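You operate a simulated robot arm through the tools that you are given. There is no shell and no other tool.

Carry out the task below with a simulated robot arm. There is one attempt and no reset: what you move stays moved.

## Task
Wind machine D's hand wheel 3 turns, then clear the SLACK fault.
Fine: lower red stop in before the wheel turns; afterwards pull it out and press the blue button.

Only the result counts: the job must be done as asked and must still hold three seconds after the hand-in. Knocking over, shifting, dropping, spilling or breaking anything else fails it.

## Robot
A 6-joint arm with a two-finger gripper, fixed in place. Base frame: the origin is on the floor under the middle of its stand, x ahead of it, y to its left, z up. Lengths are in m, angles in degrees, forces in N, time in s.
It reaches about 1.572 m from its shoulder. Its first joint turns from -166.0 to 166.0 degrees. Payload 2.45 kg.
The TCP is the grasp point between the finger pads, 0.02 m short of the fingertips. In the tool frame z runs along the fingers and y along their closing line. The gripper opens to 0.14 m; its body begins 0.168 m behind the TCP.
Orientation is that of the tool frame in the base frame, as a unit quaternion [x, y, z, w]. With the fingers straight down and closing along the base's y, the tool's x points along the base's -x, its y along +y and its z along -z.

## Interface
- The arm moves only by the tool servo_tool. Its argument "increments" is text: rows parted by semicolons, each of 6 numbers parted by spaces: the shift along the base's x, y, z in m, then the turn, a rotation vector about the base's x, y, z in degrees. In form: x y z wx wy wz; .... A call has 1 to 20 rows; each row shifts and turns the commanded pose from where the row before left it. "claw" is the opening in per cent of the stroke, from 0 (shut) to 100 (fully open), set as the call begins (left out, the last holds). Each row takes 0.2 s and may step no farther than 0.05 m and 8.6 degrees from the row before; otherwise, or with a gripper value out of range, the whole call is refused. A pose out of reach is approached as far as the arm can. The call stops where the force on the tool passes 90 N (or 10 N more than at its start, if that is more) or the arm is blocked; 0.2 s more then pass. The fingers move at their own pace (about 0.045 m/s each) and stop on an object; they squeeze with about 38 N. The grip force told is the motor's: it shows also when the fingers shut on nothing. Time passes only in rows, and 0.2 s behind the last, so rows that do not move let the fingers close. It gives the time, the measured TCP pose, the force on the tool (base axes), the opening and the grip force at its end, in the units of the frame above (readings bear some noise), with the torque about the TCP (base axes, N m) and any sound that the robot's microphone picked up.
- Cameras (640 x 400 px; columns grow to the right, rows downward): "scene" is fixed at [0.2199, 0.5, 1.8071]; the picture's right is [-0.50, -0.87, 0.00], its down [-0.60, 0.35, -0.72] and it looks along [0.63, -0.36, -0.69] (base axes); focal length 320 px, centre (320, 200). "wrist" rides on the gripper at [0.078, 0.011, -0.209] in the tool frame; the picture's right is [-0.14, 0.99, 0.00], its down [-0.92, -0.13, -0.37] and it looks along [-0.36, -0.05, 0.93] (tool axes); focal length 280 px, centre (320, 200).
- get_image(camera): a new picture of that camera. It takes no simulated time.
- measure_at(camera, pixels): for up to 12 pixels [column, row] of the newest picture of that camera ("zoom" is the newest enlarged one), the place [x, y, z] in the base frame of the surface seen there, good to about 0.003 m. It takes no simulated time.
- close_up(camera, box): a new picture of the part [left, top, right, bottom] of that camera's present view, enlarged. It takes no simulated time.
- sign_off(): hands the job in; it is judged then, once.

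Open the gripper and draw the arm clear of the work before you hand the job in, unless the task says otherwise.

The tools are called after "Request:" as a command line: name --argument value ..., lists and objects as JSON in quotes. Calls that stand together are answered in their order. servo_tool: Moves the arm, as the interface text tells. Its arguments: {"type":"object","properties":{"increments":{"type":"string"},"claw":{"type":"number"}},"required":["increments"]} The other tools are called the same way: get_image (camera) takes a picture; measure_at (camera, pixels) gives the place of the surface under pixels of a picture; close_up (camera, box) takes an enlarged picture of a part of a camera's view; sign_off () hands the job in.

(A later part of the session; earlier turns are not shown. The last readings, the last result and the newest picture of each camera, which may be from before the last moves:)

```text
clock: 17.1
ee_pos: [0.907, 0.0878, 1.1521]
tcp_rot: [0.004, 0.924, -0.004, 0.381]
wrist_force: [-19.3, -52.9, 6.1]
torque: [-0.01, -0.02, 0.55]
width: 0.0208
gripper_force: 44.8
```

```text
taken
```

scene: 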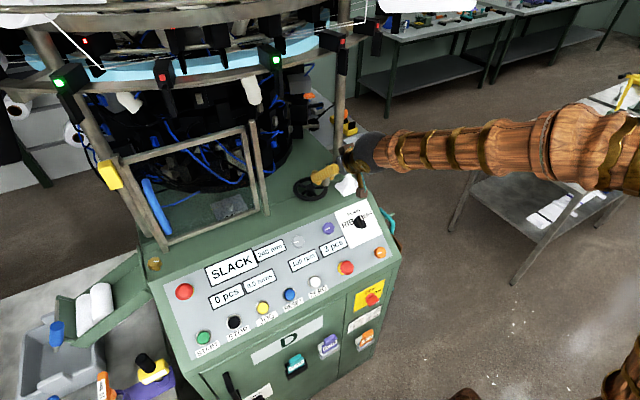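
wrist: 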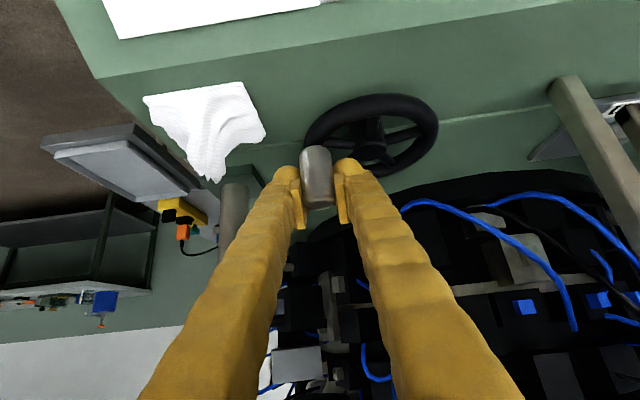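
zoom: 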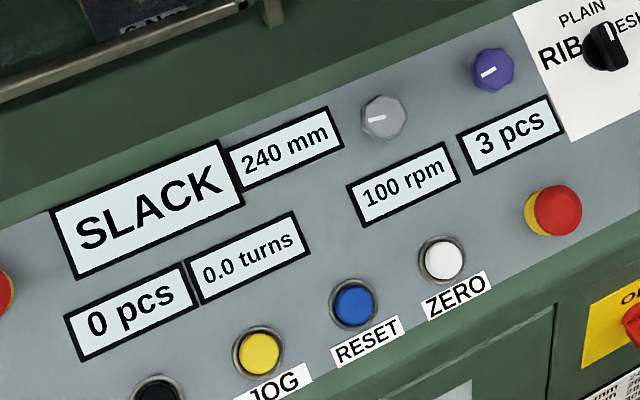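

The wheel moved on to about 265°; the outward force of ~54 N says the true radius is ≈0.050. The display stays 0.0 turns. Before going on, I check clearance of the gripper's side blocks to the machine post around (345,150).

Request:
close_up --camera "scene" --box '[280, 100, 420, 215]'

Request:
measure_at --camera "zoom" --pixels '[[310, 240], [330, 230], [290, 120], [285, 200], [370, 300], [340, 260], [410, 240], [360, 380], [300, 260], [350, 215]]'

```text
3.48 times, centred on (350, 158) of scene
```

zoom: 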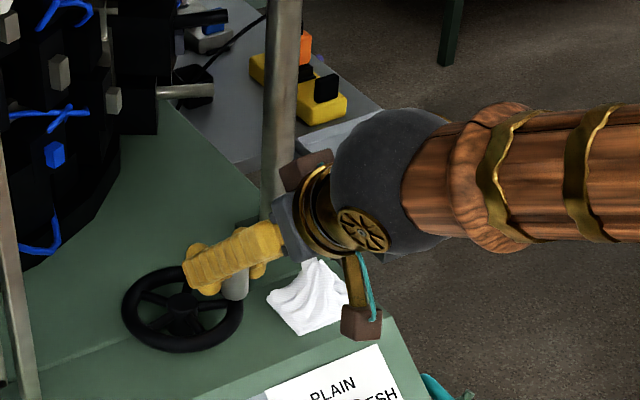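

```text
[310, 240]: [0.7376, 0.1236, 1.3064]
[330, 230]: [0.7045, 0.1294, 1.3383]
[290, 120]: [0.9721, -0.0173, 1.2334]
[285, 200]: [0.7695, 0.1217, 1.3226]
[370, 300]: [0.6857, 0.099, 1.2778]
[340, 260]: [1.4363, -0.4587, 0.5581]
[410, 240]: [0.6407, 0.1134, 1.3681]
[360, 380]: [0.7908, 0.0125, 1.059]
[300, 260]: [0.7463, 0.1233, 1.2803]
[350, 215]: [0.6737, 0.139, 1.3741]
```

The gripper body is at x≈0.75, well clear of the post at x≈0.97. I correct outward and wind on along R=0.050 to about 350°.

Request:
servo_tool --increments "0.0004 -0.0018 0 0 0 0; 0.01045 -0.00018 0 0 0 0; 0.01274 0.00283 0 0 0 0; 0.01158 0.00602 0 0 0 0; 0 0 0 0 0 0" --claw 0

```text
clock: 17.8
ee_pos: [0.9265, 0.0851, 1.1517]
tcp_rot: [0.004, 0.925, -0.005, 0.381]
wrist_force: [-0.8, -14.6, 0.0]
torque: [0.42, -0.26, 0.12]
width: 0.0207
gripper_force: 44.7
stopped in row 3: the force on the tool passed its limit at 96 N (the readings are from after the stop); the commanded pose is now the measured one
```

It stopped at 96 N around φ≈285°. I look at both views to see what caused it.

Request:
close_up --camera "wrist" --box '[230, 80, 450, 240]'

Request:
close_up --camera "scene" --box '[280, 140, 380, 215]'

```text
2.50 times, centred on (340, 160) of wrist
```

zoom: 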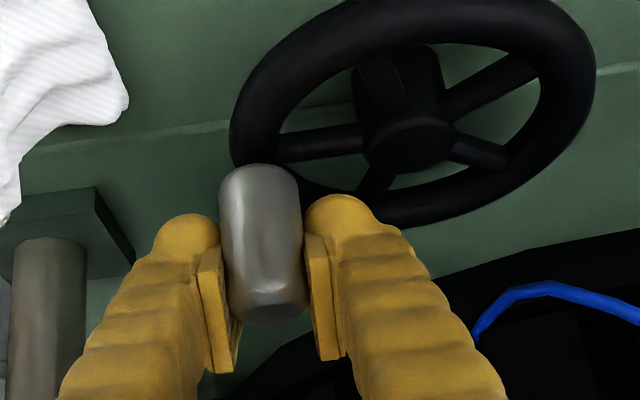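

```text
5.33 times, centred on (330, 178) of scene
```

zoom: 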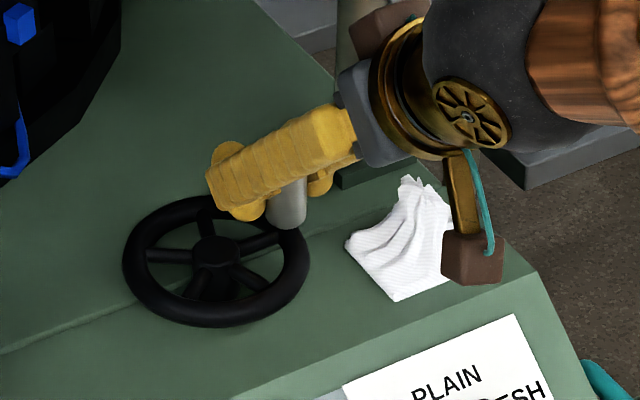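

The knob is still held and the wheel sits near 280°; likely my arc was radially off there. I ease 0.6 mm outward and continue with a small 8° step, reading forces.

Request:
servo_tool --increments "0 -0.0006 0 0 0 0; 0.0033 0.001 0 0 0 0; 0.0033 0.0011 0 0 0 0; 0 0 0 0 0 0" --claw 0

```text
clock: 18.8
ee_pos: [0.9327, 0.0857, 1.151]
tcp_rot: [0.004, 0.924, -0.006, 0.382]
wrist_force: [5.8, -42.5, 5.0]
torque: [0.21, -0.03, 0.47]
width: 0.0204
gripper_force: 45.4
```

The neutral path now implies the pads slipped about 10 mm ahead of the knob in x (measured points fit a TCP circle centred near (0.925,0.135)). I open slightly to regrip centred, and look first.

Request:
servo_tool --increments "0 0 0 0 0 0; 0 0 0 0 0 0" --claw 35

Request:
close_up --camera "wrist" --box '[230, 80, 450, 240]'

Request:
measure_at --camera "zoom" --pixels '[[265, 200], [265, 220], [265, 240], [265, 260], [265, 280], [265, 300], [240, 240], [290, 240]]'

Request:
close_up --camera "scene" --box '[280, 140, 380, 215]'

```text
clock: 19.4
ee_pos: [0.9326, 0.0868, 1.1509]
tcp_rot: [0.003, 0.924, -0.006, 0.381]
wrist_force: [0.8, -0.4, 0.3]
torque: [0.0, -0.02, 0.02]
width: 0.0494
gripper_force: 0.1
```

```text
2.50 times, centred on (340, 160) of wrist
```

zoom: 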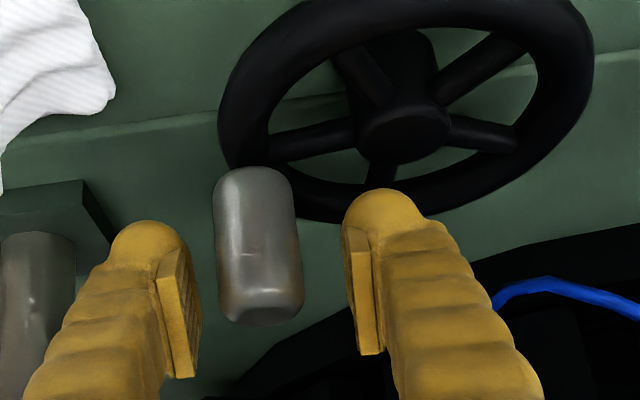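

```text
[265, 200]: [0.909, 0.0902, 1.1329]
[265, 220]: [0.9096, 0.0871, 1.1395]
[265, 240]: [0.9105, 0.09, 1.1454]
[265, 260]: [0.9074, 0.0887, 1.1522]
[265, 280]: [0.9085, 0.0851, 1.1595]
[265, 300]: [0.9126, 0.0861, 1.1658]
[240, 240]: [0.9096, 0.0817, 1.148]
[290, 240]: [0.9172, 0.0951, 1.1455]
```

```text
5.33 times, centred on (330, 178) of scene
```

zoom: 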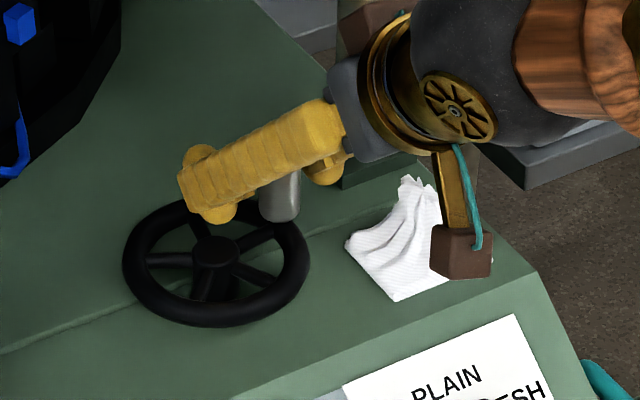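

Confirmed: the knob axis is at about (0.921,0.088) while the TCP is at x=0.9326. I shift back 11.5 mm in x and regrip.

Request:
servo_tool --increments "-0.0058 0.0005 0 0 0 0; -0.0057 0.0005 0 0 0 0; 0 0 0 0 0 0" --claw 35

Request:
servo_tool --increments "0 0 0 0 0 0; 0 0 0 0 0 0; 0 0 0 0 0 0; 0 0 0 0 0 0" --claw 0

Request:
close_up --camera "wrist" --box '[230, 80, 450, 240]'

```text
clock: 20.2
ee_pos: [0.9207, 0.0879, 1.1517]
tcp_rot: [0.005, 0.925, -0.006, 0.381]
wrist_force: [-0.2, -0.2, -0.3]
torque: [0.01, 0.0, -0.01]
width: 0.0491
gripper_force: 0.0
```

```text
clock: 21.2
ee_pos: [0.9206, 0.0859, 1.1513]
tcp_rot: [0.006, 0.924, -0.007, 0.381]
wrist_force: [8.5, -56.3, 1.2]
torque: [-0.58, -0.04, -0.1]
width: 0.0238
gripper_force: 45.2
```

```text
2.50 times, centred on (340, 160) of wrist
```

zoom: 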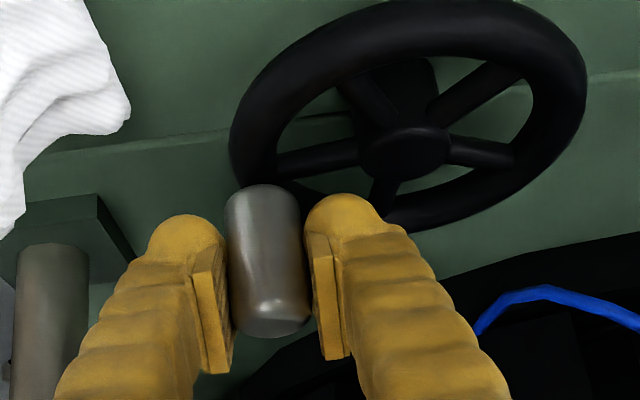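

Full-width grip again (0.0238), with 56 N radial, so the neutral lies 2.2 mm toward -y. I correct that and advance 20°.

Request:
servo_tool --increments "0 -0.0022 0 0 0 0; 0.00849 0.00196 0 0 0 0; 0.00802 0.0034 0 0 0 0; 0 0 0 0 0 0" --claw 0

```text
clock: 22.2
ee_pos: [0.9378, 0.0907, 1.1523]
tcp_rot: [0.004, 0.924, -0.005, 0.382]
wrist_force: [16.3, -26.6, 0.7]
torque: [-0.21, -0.71, -0.04]
width: 0.0237
gripper_force: 44.9
```

The residual is 31 N outward, so I shift the arc estimate slightly (now φ≈294°) and continue 40° on.

Request:
servo_tool --increments "0.0006 -0.0011 0 0 0 0; 0.00762 0.00423 0 0 0 0; 0.00677 0.00548 0 0 0 0; 0.00572 0.00658 0 0 0 0; 0.00449 0.00747 0 0 0 0; 0 0 0 0 0 0" --claw 0

```text
clock: 23.6
ee_pos: [0.9625, 0.1128, 1.1496]
tcp_rot: [0.005, 0.925, -0.006, 0.381]
wrist_force: [-29.8, 13.5, 0.2]
torque: [0.24, 0.6, 0.02]
width: 0.0234
gripper_force: 45.3
```

Now 33 N inward, so I ease 1.3 mm inward and continue another 40° through φ≈15°.

Request:
servo_tool --increments "-0.00117 0.00057 0 0 0 0; 0.00285 0.00805 0 0 0 0; 0.00141 0.00843 0 0 0 0; -0.00008 0.00854 0 0 0 0; -0.00155 0.00839 0 0 0 0; 0 0 0 0 0 0" --claw 0

Request:
close_up --camera "scene" --box '[190, 140, 380, 280]'

Request:
close_up --camera "wrist" --box '[230, 80, 450, 240]'

```text
clock: 25.0
ee_pos: [0.965, 0.1481, 1.1505]
tcp_rot: [0.005, 0.925, -0.006, 0.381]
wrist_force: [-7.8, -2.1, -15.9]
torque: [-0.01, 0.04, 0.01]
width: 0.0237
gripper_force: 45.1
```

```text
2.86 times, centred on (285, 210) of scene
```

zoom: 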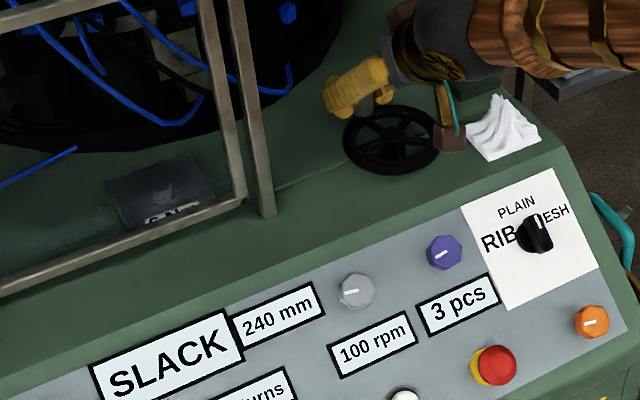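

```text
2.50 times, centred on (340, 160) of wrist
```

zoom: 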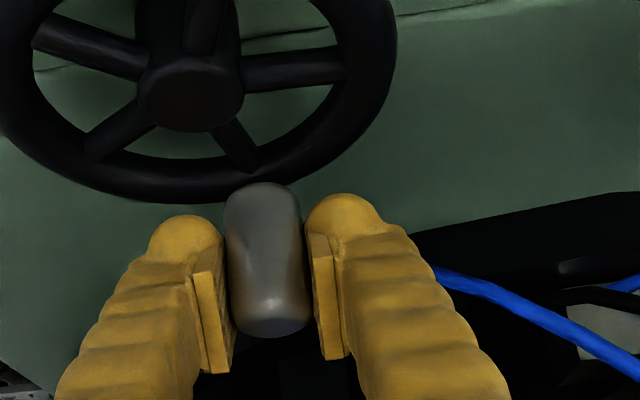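

Small forces and the knob well held at φ≈15°. I continue 40° more around the far side.

Request:
servo_tool --increments "-0.0033 0.0079 0 0 0 0; -0.00434 0.00735 0 0 0 0; -0.00555 0.0065 0 0 0 0; -0.00659 0.00543 0 0 0 0; 0 0 0 0 0 0" --claw 0

```text
clock: 26.2
ee_pos: [0.943, 0.177, 1.1508]
tcp_rot: [0.004, 0.924, -0.006, 0.382]
wrist_force: [-2.7, -3.4, -19.9]
torque: [0.02, 0.28, 0.02]
width: 0.0238
gripper_force: 45.0
```

Forces are nearly nil at φ≈55°. I continue 40° with the same circle.

Request:
servo_tool --increments "-0.00743 0.00421 -0.0002 0 0 0; -0.00805 0.00285 -0.0002 0 0 0; -0.00843 0.00141 -0.0002 0 0 0; -0.00854 -0.00008 0 0 0 0; 0 0 0 0 0 0" --claw 0

```text
clock: 27.4
ee_pos: [0.9137, 0.1854, 1.1496]
tcp_rot: [0.003, 0.924, -0.004, 0.382]
wrist_force: [-2.3, 29.7, -16.4]
torque: [0.38, -0.05, -0.05]
width: 0.0238
gripper_force: 45.6
```

30 N outward at φ≈95° confirms R≈0.050 and centre y≈0.1355. I correct 1.2 mm outward and go on to 135°.

Request:
servo_tool --increments "-0.00858 -0.0003 -0.0002 0 0 0; -0.00819 -0.00298 -0.0002 0 0 0; -0.00755 -0.00436 0 0 0 0; -0.00668 -0.0056 0 0 0 0; 0 0 0 0 0 0" --claw 0

Request:
close_up --camera "scene" --box '[190, 140, 380, 280]'

```text
clock: 28.6
ee_pos: [0.8815, 0.1709, 1.1515]
tcp_rot: [0.005, 0.924, -0.005, 0.381]
wrist_force: [-18.7, 17.9, 12.8]
torque: [0.27, 0.37, -0.01]
width: 0.0238
gripper_force: 44.9
```

```text
2.86 times, centred on (285, 210) of scene
```

zoom: 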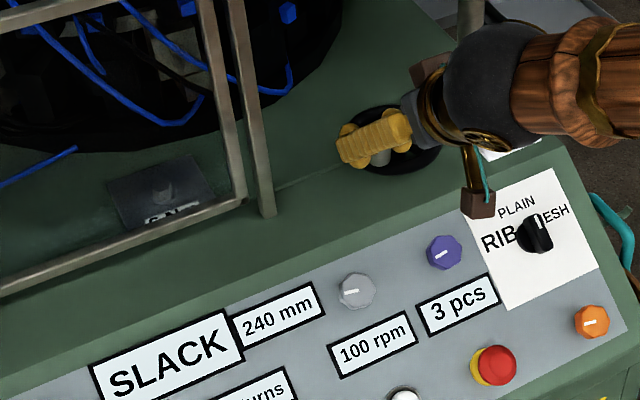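

26 N outward at 135°; I correct 1 mm outward and go on to 175°.

Request:
servo_tool --increments "-0.0063 -0.006 0.0002 0 0 0; -0.00436 -0.00755 0.0002 0 0 0; -0.00298 -0.00819 0 0 0 0; -0.00151 -0.00858 0 0 0 0; 0 0 0 0 0 0" --claw 0

Request:
close_up --camera "scene" --box '[190, 140, 380, 280]'

Request:
close_up --camera "wrist" --box '[240, 110, 400, 240]'

Request:
close_up --camera "scene" --box '[190, 210, 370, 320]'

```text
clock: 29.8
ee_pos: [0.8672, 0.1391, 1.1502]
tcp_rot: [0.004, 0.924, -0.005, 0.382]
wrist_force: [20.2, -1.4, 8.3]
torque: [0.03, -0.37, 0.01]
width: 0.0234
gripper_force: 44.9
```

```text
2.86 times, centred on (285, 210) of scene
```

zoom: 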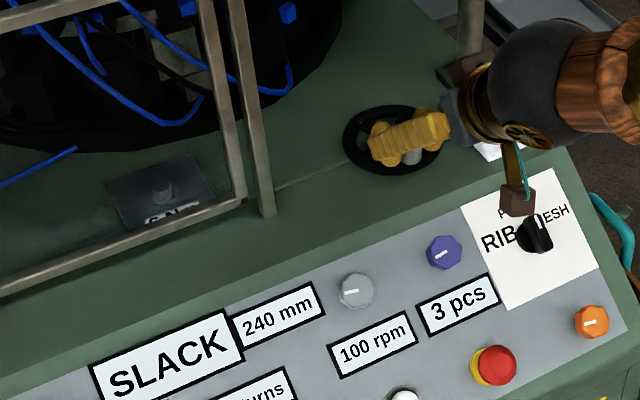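

```text
3.08 times, centred on (320, 175) of wrist
```

zoom: 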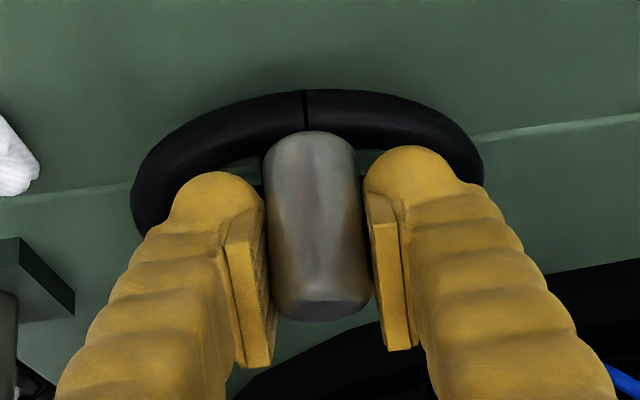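

```text
3.56 times, centred on (280, 265) of scene
```

zoom: 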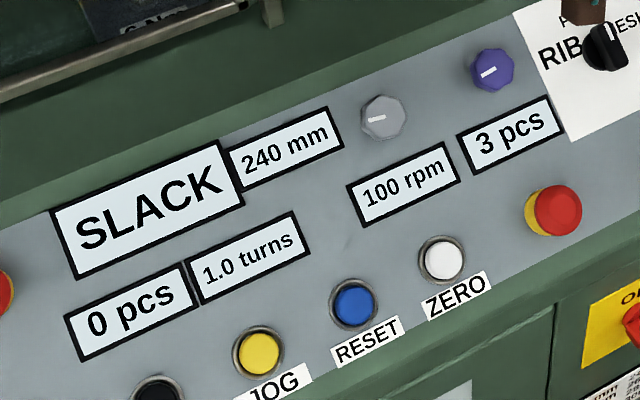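

The display now reads 1.0 turns, so counter-clockwise counts up. A fit of the neutral points gives R=0.0498, current angle ≈174°. I wind the next 96° in 12° steps with this calibrated circle.

Request:
servo_tool --increments "0.0003 -0.01041 0 0 0 0; 0.00224 -0.01017 0 0 0 0; 0.0043 -0.00948 0 0 0 0; 0.00618 -0.00838 0 0 0 0; 0.00779 -0.00691 0 0 0 0; 0.00905 -0.00514 0 0 0 0; 0.00992 -0.00315 0 0 0 0; 0.01036 -0.00102 0 0 0 0; 0 0 0 0 0 0" --claw 0

Request:
close_up --camera "wrist" --box '[230, 80, 450, 240]'

```text
clock: 31.8
ee_pos: [0.915, 0.0853, 1.1511]
tcp_rot: [0.005, 0.925, -0.006, 0.38]
wrist_force: [-0.9, -14.9, -4.0]
torque: [-0.12, 0.18, 0.04]
width: 0.0236
gripper_force: 44.7
```

```text
2.50 times, centred on (340, 160) of wrist
```

zoom: 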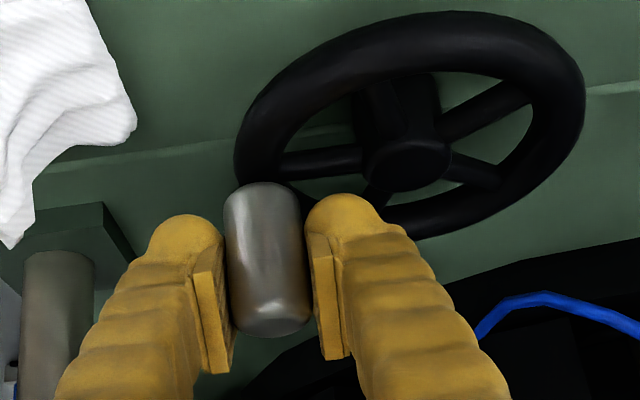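

Only 15 N residual at φ≈270°, grip unchanged. I wind the next 180°.

Request:
servo_tool --increments "0.01035 0.00096 0 0 0 0; 0.00988 0.00329 0 0 0 0; 0.00898 0.00527 0 0 0 0; 0.00769 0.00702 0 0 0 0; 0.00606 0.00847 0 0 0 0; 0.00417 0.00954 0 0 0 0; 0.00209 0.0102 0 0 0 0; -0.00007 0.01041 0 0 0 0; -0.00224 0.01017 0 0 0 0; -0.0043 0.00948 0 0 0 0; -0.00618 0.00838 0 0 0 0; -0.00779 0.00691 0 0 0 0; -0.00905 0.00514 0 0 0 0; -0.00992 0.00315 0 0 0 0; -0.01036 0.00112 0 0 0 0; 0 0 0 0 0 0" --claw 0

Request:
close_up --camera "scene" --box '[190, 210, 370, 320]'

Request:
close_up --camera "wrist" --box '[230, 80, 450, 240]'

```text
clock: 35.2
ee_pos: [0.917, 0.1851, 1.1518]
tcp_rot: [0.004, 0.924, -0.005, 0.382]
wrist_force: [-0.4, -1.9, 6.9]
torque: [-0.02, 0.06, -0.02]
width: 0.0233
gripper_force: 44.6
```

```text
3.56 times, centred on (280, 265) of scene
```

zoom: 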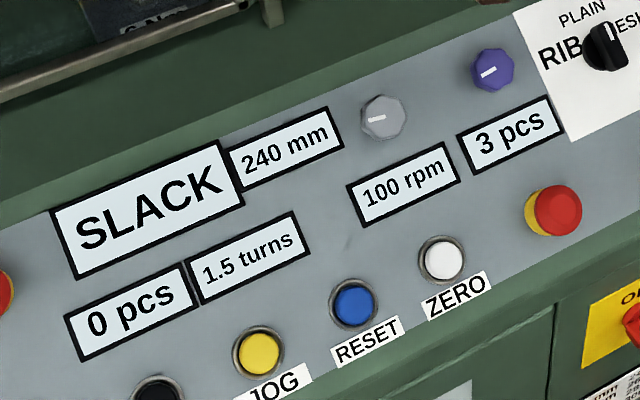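

```text
2.50 times, centred on (340, 160) of wrist
```

zoom: 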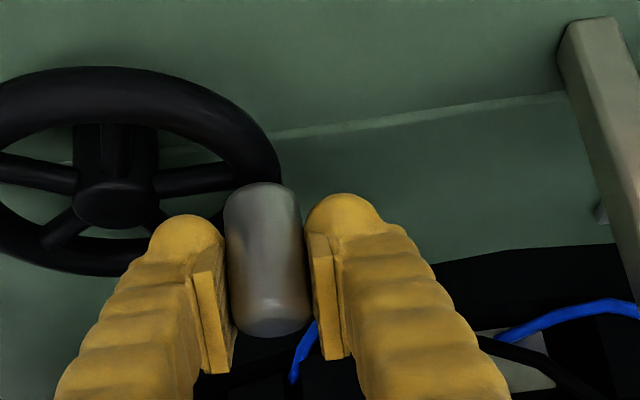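

The display reads 1.5 turns (half-turn resolution) with nearly zero force at φ≈90°. I wind the next 180°.

Request:
servo_tool --increments "-0.01035 -0.00116 0 0 0 0; -0.00988 -0.00329 0 0 0 0; -0.00898 -0.00527 0 0 0 0; -0.00769 -0.00702 0 0 0 0; -0.00606 -0.00847 0 0 0 0; -0.00417 -0.00954 0 0 0 0; -0.00209 -0.0102 0 0 0 0; 0.00007 -0.01041 0 0 0 0; 0.00224 -0.01017 0 0 0 0; 0.0043 -0.00948 0 0 0 0; 0.00618 -0.00838 0 0 0 0; 0.00779 -0.00691 0 0 0 0; 0.00905 -0.00514 0 0 0 0; 0.00992 -0.00315 0 0 0 0; 0.01036 -0.00102 0 0 0 0; 0 0 0 0 0 0" --claw 0

Request:
close_up --camera "scene" --box '[190, 210, 370, 320]'

Request:
close_up --camera "wrist" --box '[230, 80, 450, 240]'

```text
clock: 38.6
ee_pos: [0.9165, 0.0851, 1.1502]
tcp_rot: [0.004, 0.924, -0.005, 0.382]
wrist_force: [1.1, -0.6, 0.5]
torque: [0.04, -0.07, 0.01]
width: 0.0239
gripper_force: 44.9
```

```text
3.56 times, centred on (280, 265) of scene
```

zoom: 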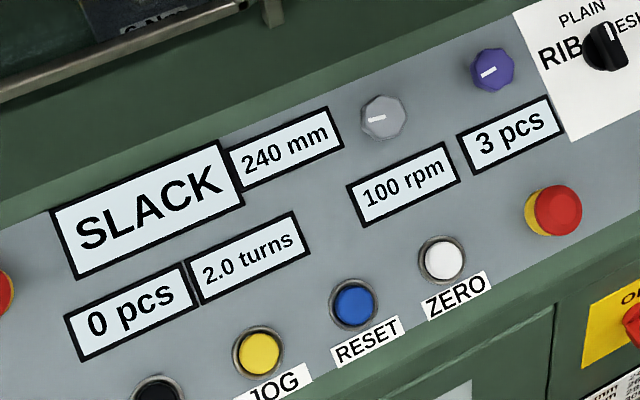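

```text
2.50 times, centred on (340, 160) of wrist
```

zoom: 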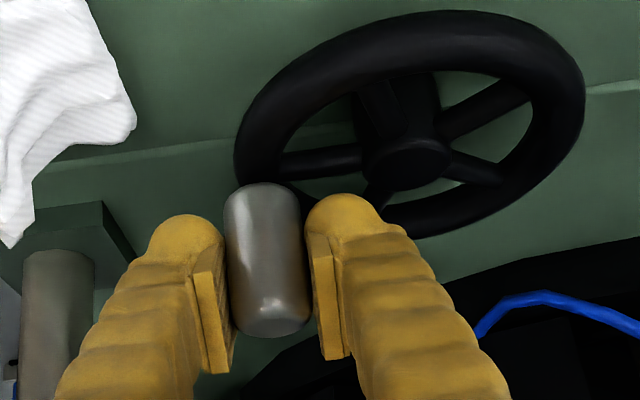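

Display 2.0 at about 2.25 turns with zero residual force. I wind the next 180° to about 2.75 turns.

Request:
servo_tool --increments "0.01035 0.00116 0 0 0 0; 0.00988 0.00329 0 0 0 0; 0.00898 0.00527 0 0 0 0; 0.00769 0.00702 0 0 0 0; 0.00606 0.00847 0 0 0 0; 0.00417 0.00954 0 0 0 0; 0.00209 0.0102 0 0 0 0; -0.00007 0.01041 0 0 0 0; -0.00224 0.01017 0 0 0 0; -0.0043 0.00948 0 0 0 0; -0.00618 0.00838 0 0 0 0; -0.00779 0.00691 0 0 0 0; -0.00905 0.00514 0 0 0 0; -0.00992 0.00315 0 0 0 0; -0.01036 0.00102 0 0 0 0; 0 0 0 0 0 0" --claw 0

Request:
close_up --camera "scene" --box '[190, 210, 370, 320]'

```text
clock: 42.0
ee_pos: [0.9161, 0.1848, 1.152]
tcp_rot: [0.004, 0.924, -0.006, 0.381]
wrist_force: [-0.2, 11.7, 12.2]
torque: [0.13, 0.04, -0.04]
width: 0.0236
gripper_force: 44.7
```

```text
3.56 times, centred on (280, 265) of scene
```

zoom: 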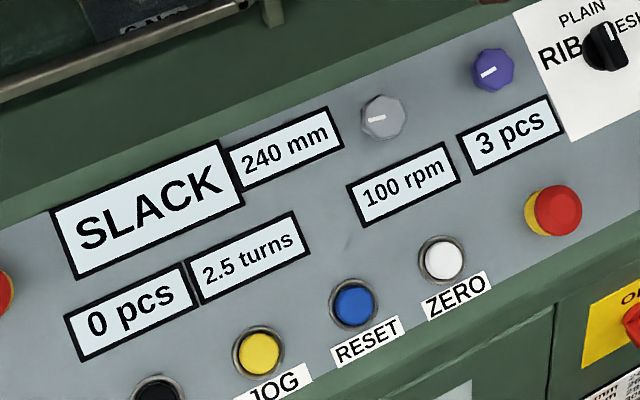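

Display 2.5 at about 2.75 turns. I wind the next 84° to φ≈174° and check mark and display before the last few degrees.

Request:
servo_tool --increments "-0.01035 -0.00106 0 0 0 0; -0.00988 -0.00329 0 0 0 0; -0.00898 -0.00527 0 0 0 0; -0.00769 -0.00702 0 0 0 0; -0.00606 -0.00847 0 0 0 0; -0.00417 -0.00954 0 0 0 0; -0.00209 -0.0102 0 0 0 0; 0 0 0 0 0 0" --claw 0

Request:
close_up --camera "scene" --box '[190, 210, 370, 320]'

Request:
close_up --camera "wrist" --box '[240, 110, 400, 240]'

```text
clock: 43.8
ee_pos: [0.866, 0.1399, 1.1516]
tcp_rot: [0.004, 0.925, -0.006, 0.381]
wrist_force: [-20.0, 1.4, -2.3]
torque: [0.01, 0.26, -0.03]
width: 0.0235
gripper_force: 44.7
```

```text
3.56 times, centred on (280, 265) of scene
```

zoom: 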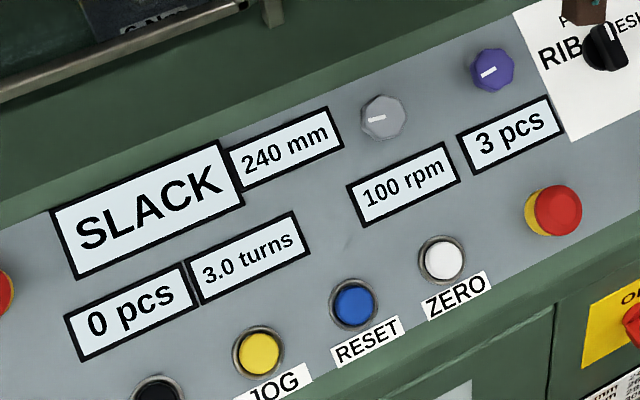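

```text
3.08 times, centred on (320, 175) of wrist
```

zoom: 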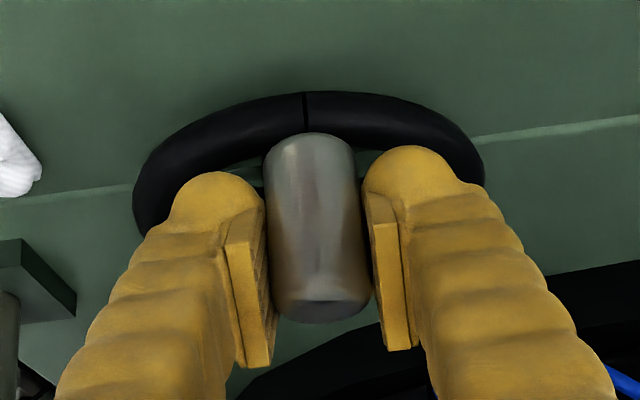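

The display reads 3.0 turns at φ≈174°; I turn the last ~6° so the knob is back exactly at its starting angle (y≈0.135).

Request:
servo_tool --increments "-0.0006 -0.0028 0 0 0 0; 0 -0.0027 0 0 0 0; 0 0 0 0 0 0" --claw 0

Request:
close_up --camera "wrist" --box '[240, 110, 400, 240]'

```text
clock: 44.6
ee_pos: [0.8655, 0.1341, 1.15]
tcp_rot: [0.005, 0.925, -0.006, 0.381]
wrist_force: [-7.0, -1.2, -3.8]
torque: [0.06, 0.16, 0.0]
width: 0.0236
gripper_force: 45.3
```

```text
3.08 times, centred on (320, 175) of wrist
```

zoom: 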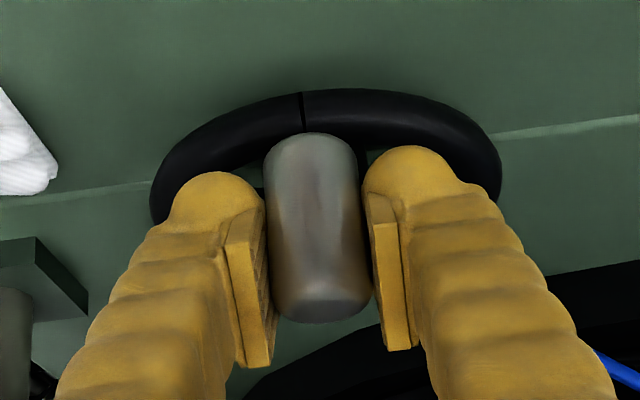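

The knob is back at the start angle, three turns done. I open the fingers and retreat along the tool axis.

Request:
servo_tool --increments "0 0 0 0 0 0; 0 0 0 0 0 0; 0 0 0 0 0 0; -0.015 0 0.015 0 0 0; -0.02 0 0.02 0 0 0; -0.025 0 0.025 0 0 0; -0.03 0 0.03 0 0 0; 0 0 0 0 0 0" --claw 43

Request:
get_image --camera "scene"

Request:
close_up --camera "scene" --box '[190, 180, 400, 320]'

Request:
get_image --camera "wrist"

```text
clock: 46.4
ee_pos: [0.7752, 0.1345, 1.2413]
tcp_rot: [0.004, 0.925, -0.005, 0.381]
wrist_force: [0.3, -0.3, 0.1]
torque: [0.01, -0.03, 0.0]
width: 0.06
gripper_force: 0.0
```

```text
taken
```

scene: 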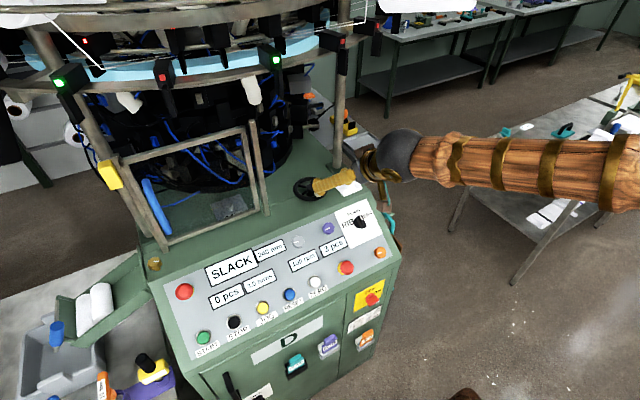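

```text
2.86 times, centred on (295, 250) of scene
```

zoom: 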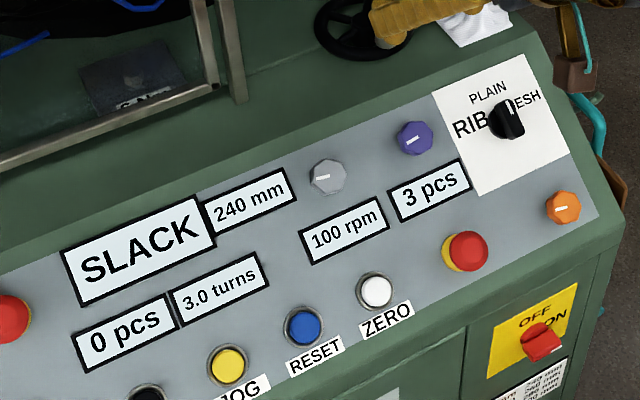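

```text
taken
```

wrist: 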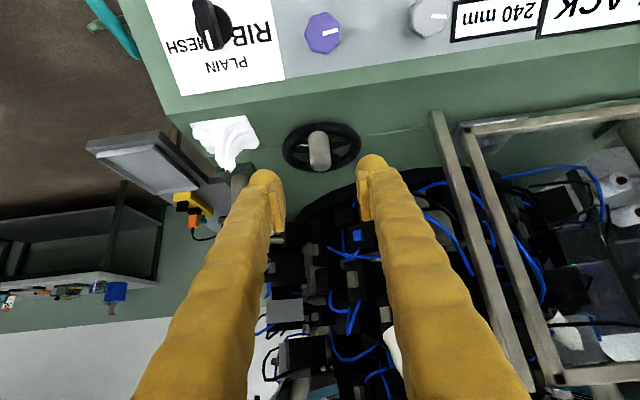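

The turns display shows 3.0 and the wheel area is undisturbed. Next I go to a pre-grasp pose 10 cm off the lower red stop (cap ≈(0.653,0.156,1.006)), tool along the panel normal, fingers open to 7.5 cm.

Request:
servo_tool --increments "-0.0226 0.0027 -0.0196 0 1.04 0; -0.0226 0.0027 -0.0196 0 1.04 0; -0.0226 0.0027 -0.0196 0 1.04 0; -0.0226 0.0027 -0.0196 0 1.04 0; -0.0226 0.0027 -0.0196 0 1.04 0; -0.0226 0.0027 -0.0196 0 1.04 0; -0.0226 0.0027 -0.0196 0 1.04 0; -0.0226 0.0027 -0.0196 0 1.04 0; 0 0 0 0 0 0" --claw 54

Request:
get_image --camera "wrist"

Request:
close_up --camera "scene" --box '[310, 230, 410, 300]'

```text
clock: 48.4
ee_pos: [0.5942, 0.1555, 1.0841]
tcp_rot: [0.003, 0.95, -0.006, 0.313]
wrist_force: [0.4, -0.7, 1.1]
torque: [-0.01, 0.01, 0.01]
width: 0.0757
gripper_force: 0.1
```

```text
taken
```

wrist: 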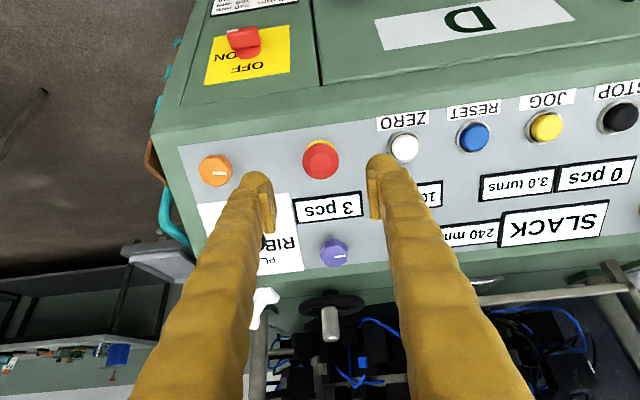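

```text
5.71 times, centred on (360, 265) of scene
```

zoom: 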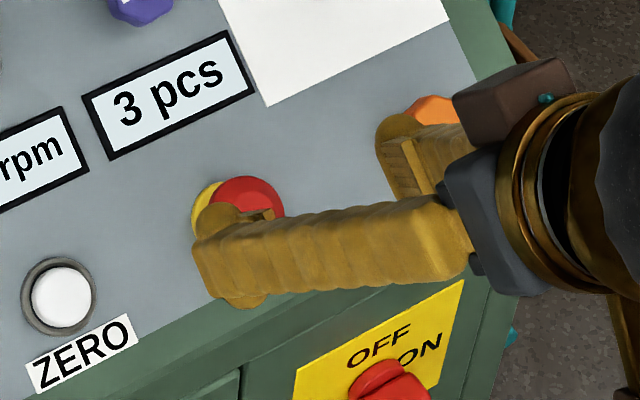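

The cap is seen at (321,160) between the fingers; I measure cap, ZERO button and finger edges to confirm clearance.

Request:
measure_at --camera "wrist" --pixels '[[321, 160], [306, 160], [337, 160], [321, 175], [321, 146], [404, 148], [392, 160], [400, 175], [375, 180], [262, 178], [250, 185], [345, 185]]'

Request:
close_up --camera "wrist" --box '[270, 120, 430, 220]'

```text
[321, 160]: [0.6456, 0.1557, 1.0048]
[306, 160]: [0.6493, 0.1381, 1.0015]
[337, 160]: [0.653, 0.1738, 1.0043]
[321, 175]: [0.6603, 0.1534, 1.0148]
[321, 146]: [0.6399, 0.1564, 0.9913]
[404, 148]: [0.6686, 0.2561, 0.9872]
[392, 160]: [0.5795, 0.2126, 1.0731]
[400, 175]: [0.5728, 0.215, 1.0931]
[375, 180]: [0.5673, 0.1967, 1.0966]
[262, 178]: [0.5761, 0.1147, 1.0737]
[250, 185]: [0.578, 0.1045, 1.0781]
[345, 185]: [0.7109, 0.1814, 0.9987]
```

```text
4.00 times, centred on (350, 170) of wrist
```

zoom: 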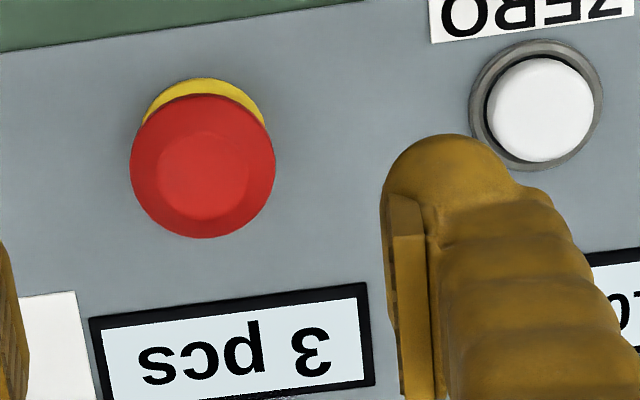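

The cap centre is ≈(0.649,0.156,1.005), ~96 mm ahead on the axis, and the right finger clears ZERO (y 0.256). I narrow the opening to 6.2 cm and advance 8 cm.

Request:
servo_tool --increments "0 0 0 0 0 0; 0.0113 0.0001 -0.0165 0 0 0; 0.0113 0.0001 -0.0165 0 0 0; 0.0113 0.0001 -0.0165 0 0 0; 0.0113 0.0002 -0.0165 0 0 0; 0 0 0 0 0 0" --claw 44

Request:
get_image --camera "wrist"

Request:
close_up --camera "scene" --box '[310, 230, 410, 300]'

```text
clock: 49.8
ee_pos: [0.64, 0.1578, 1.019]
tcp_rot: [0.003, 0.95, -0.005, 0.314]
wrist_force: [0.3, 0.0, 0.4]
torque: [-0.01, 0.01, -0.04]
width: 0.0613
gripper_force: 0.1
```

```text
taken
```

wrist: 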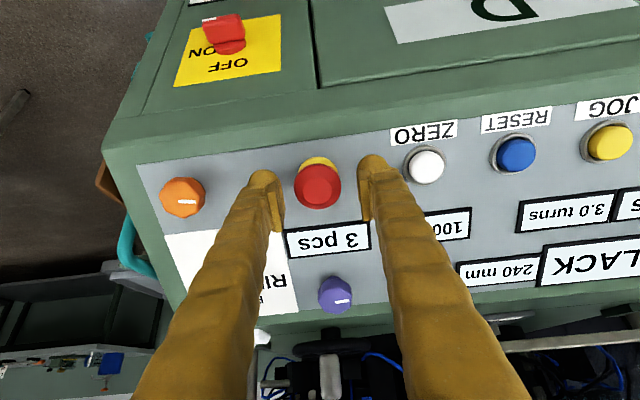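

```text
5.71 times, centred on (360, 265) of scene
```

zoom: 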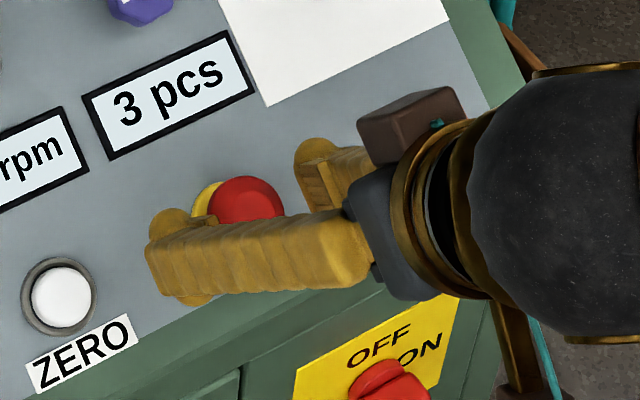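

The cap (318,186) sits between the tips, slightly left of their midpoint. I shift 2 mm toward -y and advance 20 mm so the pads flank the cap.

Request:
servo_tool --increments "0 -0.002 0 0 0 0; 0.0059 0 -0.0081 0 0 0; 0.0059 0 -0.0081 0 0 0; 0 0 0 0 0 0" --claw 44

Request:
close_up --camera "wrist" --box '[230, 120, 430, 250]'

Request:
close_up --camera "scene" --box '[310, 230, 410, 300]'

```text
clock: 50.8
ee_pos: [0.6514, 0.1561, 1.0021]
tcp_rot: [0.003, 0.95, -0.005, 0.313]
wrist_force: [-0.4, -0.2, 0.1]
torque: [0.01, 0.02, 0.06]
width: 0.0617
gripper_force: 0.1
```

```text
3.08 times, centred on (330, 185) of wrist
```

zoom: 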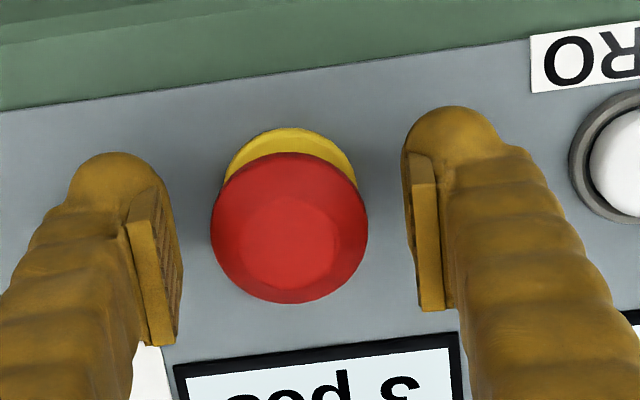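

```text
5.71 times, centred on (360, 265) of scene
```

zoom: 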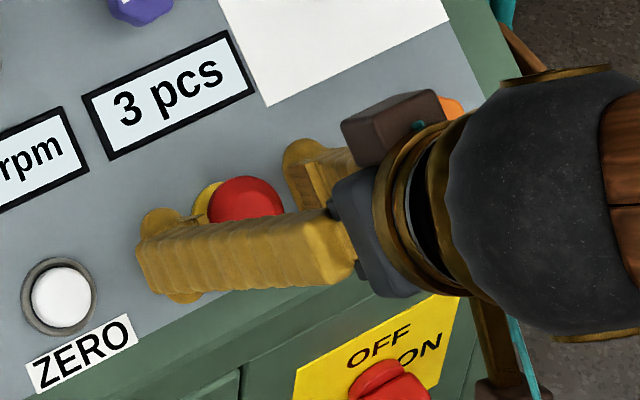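

The pads flank the cap, centred. I close the fingers on it.

Request:
servo_tool --increments "0 0 0 0 0 0; 0 0 0 0 0 0; 0 0 0 0 0 0; 0 0 0 0 0 0" --claw 0

Request:
close_up --camera "wrist" --box '[230, 120, 430, 250]'

```text
clock: 51.8
ee_pos: [0.6521, 0.1553, 1.002]
tcp_rot: [0.003, 0.95, -0.006, 0.313]
wrist_force: [1.2, -6.9, 1.3]
torque: [-0.1, -0.04, -0.09]
width: 0.0397
gripper_force: 44.9
```

```text
3.08 times, centred on (330, 185) of wrist
```

zoom: 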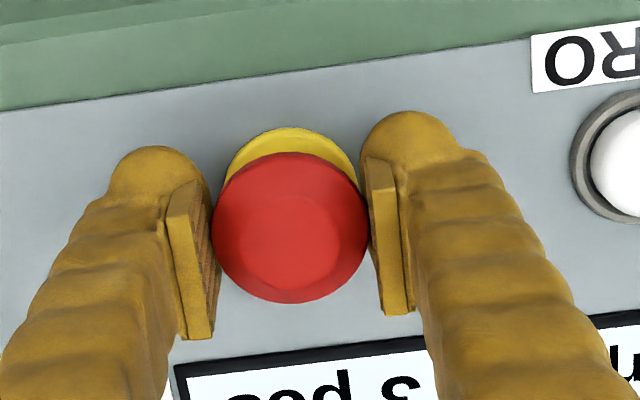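

The cap is held (width 0.0397). I pull out along the panel normal in 3 mm steps.

Request:
servo_tool --increments "-0.0018 0 0.0024 0 0 0; -0.0018 0 0.0024 0 0 0; -0.0018 0 0.0024 0 0 0; -0.0018 0 0.0024 0 0 0; 0 0 0 0 0 0" --claw 0

Request:
close_up --camera "wrist" --box '[230, 120, 430, 250]'

Request:
close_up --camera "scene" --box '[310, 230, 410, 300]'

```text
clock: 53.0
ee_pos: [0.6461, 0.1556, 1.0111]
tcp_rot: [0.003, 0.95, -0.005, 0.313]
wrist_force: [48.1, -6.0, -31.7]
torque: [-0.13, 0.08, 0.09]
width: 0.0397
gripper_force: 45.2
```

```text
3.08 times, centred on (330, 185) of wrist
```

zoom: 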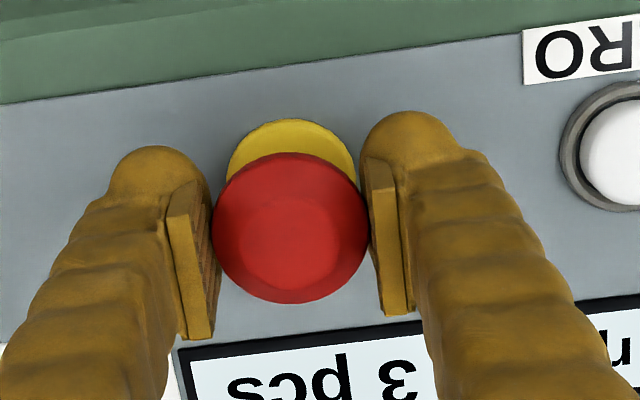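

```text
5.71 times, centred on (360, 265) of scene
```

zoom: 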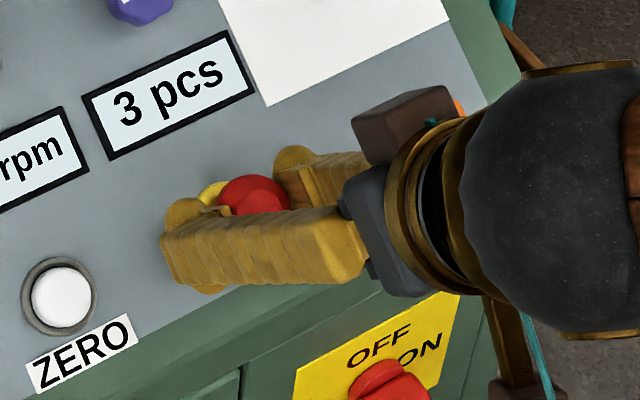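

The cap came out with the fingers (~11 mm), with 54 N resisting, probably near its end of travel. I pull a little more to be sure.

Request:
servo_tool --increments "-0.0009 0 0.0012 0 0 0; -0.0009 0 0.0012 0 0 0; 0 0 0 0 0 0" --claw 0

Request:
close_up --camera "wrist" --box '[230, 120, 430, 250]'

```text
clock: 53.8
ee_pos: [0.6427, 0.1565, 1.0134]
tcp_rot: [0.004, 0.95, -0.006, 0.314]
wrist_force: [4.4, 11.2, -24.8]
torque: [0.1, 0.22, 0.01]
width: 0.0401
gripper_force: 45.6
```

```text
3.08 times, centred on (330, 185) of wrist
```

zoom: 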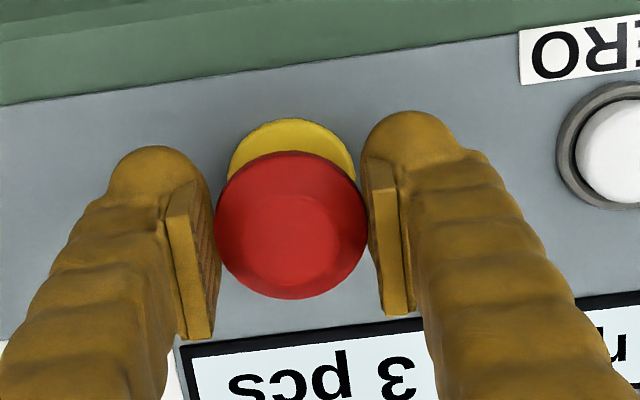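

The fingers began to slip, so the cap is at its outer end. I open and retreat along the normal, then check the cap.

Request:
servo_tool --increments "0 0 0 0 0 0; 0 0 0 0 0 0; -0.0119 0 0.0161 0 0 0; -0.0119 0 0.0161 0 0 0; -0.0119 0 0.0161 0 0 0; -0.0119 0 0.0161 0 0 0; -0.0119 0 0.0161 0 0 0; 0 0 0 0 0 0" --claw 48

Request:
get_image --camera "wrist"

Request:
measure_at --camera "wrist" --pixels '[[321, 160], [321, 155], [316, 160], [326, 160], [474, 137], [404, 148]]'

Request:
close_up --camera "scene" --box '[190, 210, 400, 320]'

```text
clock: 55.6
ee_pos: [0.5832, 0.1545, 1.0943]
tcp_rot: [0.004, 0.95, -0.006, 0.313]
wrist_force: [0.6, 0.0, -0.2]
torque: [-0.02, 0.02, -0.01]
width: 0.0673
gripper_force: 0.1
```

```text
taken
```

wrist: 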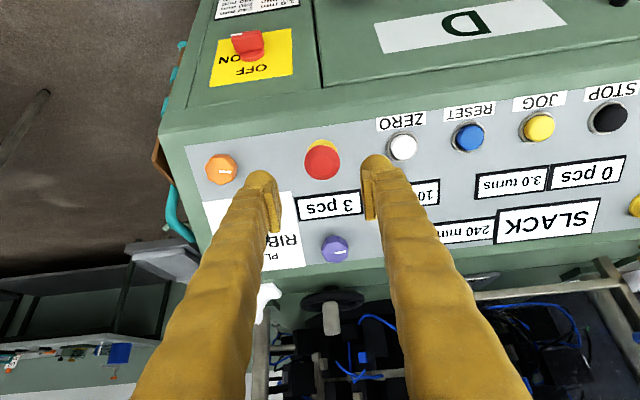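

```text
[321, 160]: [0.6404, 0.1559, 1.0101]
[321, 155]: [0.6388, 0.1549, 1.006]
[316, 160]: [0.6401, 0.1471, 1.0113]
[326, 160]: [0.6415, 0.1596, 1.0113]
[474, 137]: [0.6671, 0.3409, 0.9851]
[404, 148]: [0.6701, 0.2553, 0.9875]
```

```text
3.05 times, centred on (295, 265) of scene
```

zoom: 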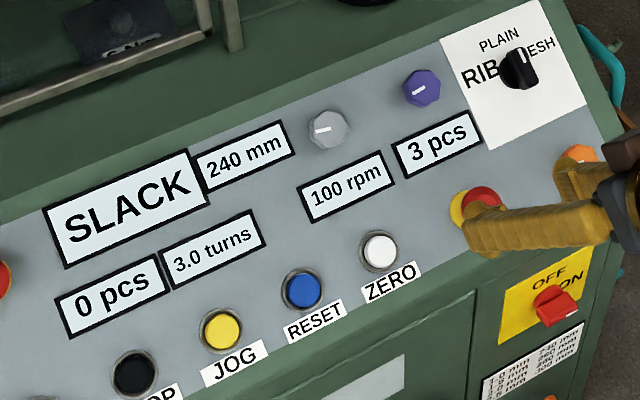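

The cap is back at about 48 mm above the panel, as originally. Next is the blue RESET at ≈(0.6675,0.3405,0.986): I close the fingers, shift over it and stop 6 cm off, with one fingertip lobe (offset 15 mm) lined up on its centre.

Request:
servo_tool --increments "0 0.0403 0 0 0 0; 0 0.0403 0 0 0 0; 0 0.0403 0 0 0 0; 0 0.0403 0 0 0 0; 0 0.0403 0 0 0 0; 0.0184 0 -0.022 0 0 0; 0.0183 0 -0.022 0 0 0; 0 0 0 0 0 0" --claw 0

Request:
get_image --camera "wrist"

Request:
close_up --camera "scene" --box '[230, 230, 390, 330]'

Request:
close_up --camera "scene" --box '[320, 240, 400, 290]'

```text
clock: 57.4
ee_pos: [0.6203, 0.3587, 1.0499]
tcp_rot: [0.004, 0.95, -0.005, 0.314]
wrist_force: [0.7, -0.6, 0.3]
torque: [0.03, -0.01, -0.01]
width: 0.0
gripper_force: 29.1
```

```text
taken
```

wrist: 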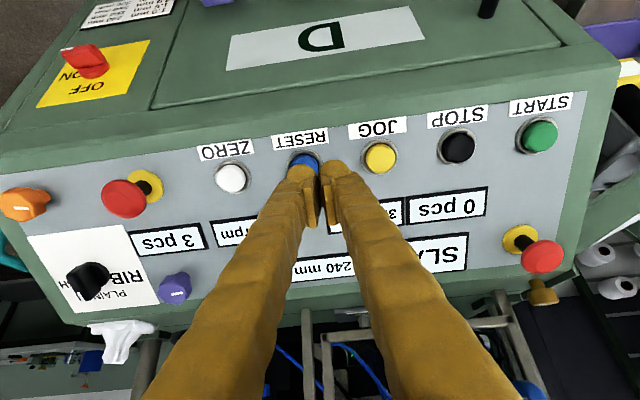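

```text
4.00 times, centred on (310, 280) of scene
```

zoom: 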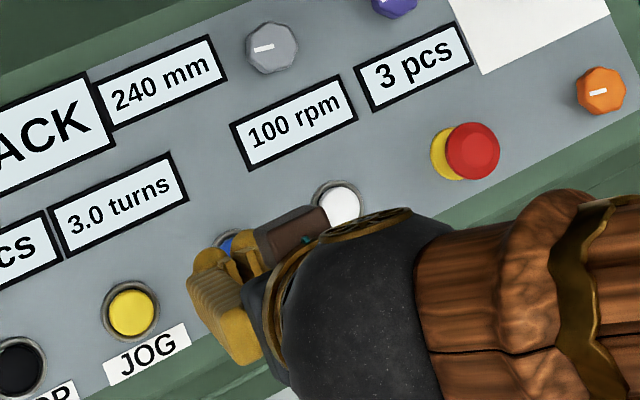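

```text
8.00 times, centred on (360, 265) of scene
```

zoom: 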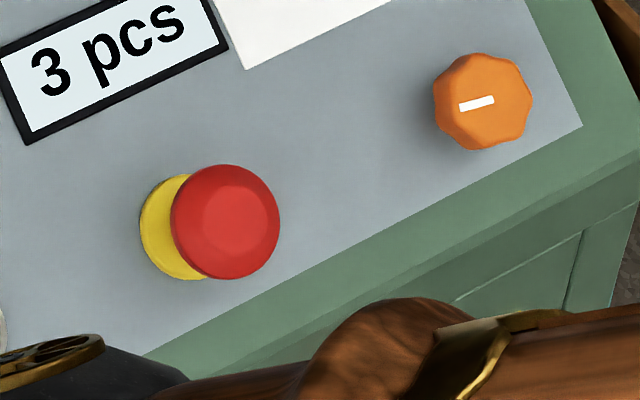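

The red stop is fully out again (cap at the same pixels as at the start). The -y fingertip lobe is over blue RESET at (303,165). I re-measure it from here.

Request:
measure_at --camera "wrist" --pixels '[[303, 161], [298, 160], [309, 160], [291, 162], [316, 162], [300, 172], [345, 172], [303, 157]]'

Request:
close_up --camera "wrist" --box '[250, 130, 400, 230]'

```text
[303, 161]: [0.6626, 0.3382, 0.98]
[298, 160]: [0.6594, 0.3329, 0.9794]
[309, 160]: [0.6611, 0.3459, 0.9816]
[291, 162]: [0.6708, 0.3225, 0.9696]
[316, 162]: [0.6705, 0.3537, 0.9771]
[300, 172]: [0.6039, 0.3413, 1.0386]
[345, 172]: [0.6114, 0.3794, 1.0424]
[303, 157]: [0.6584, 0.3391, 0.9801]
```

```text
4.00 times, centred on (325, 180) of wrist
```

zoom: 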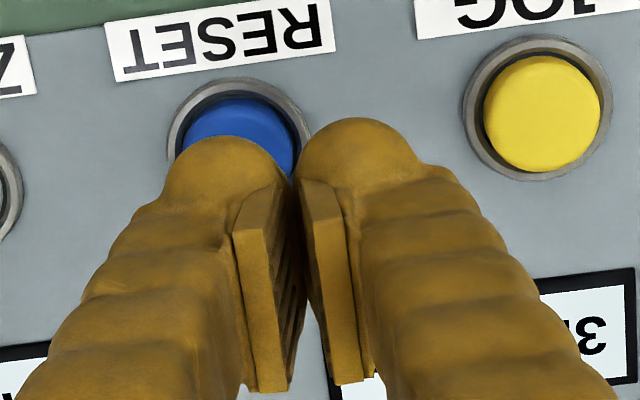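

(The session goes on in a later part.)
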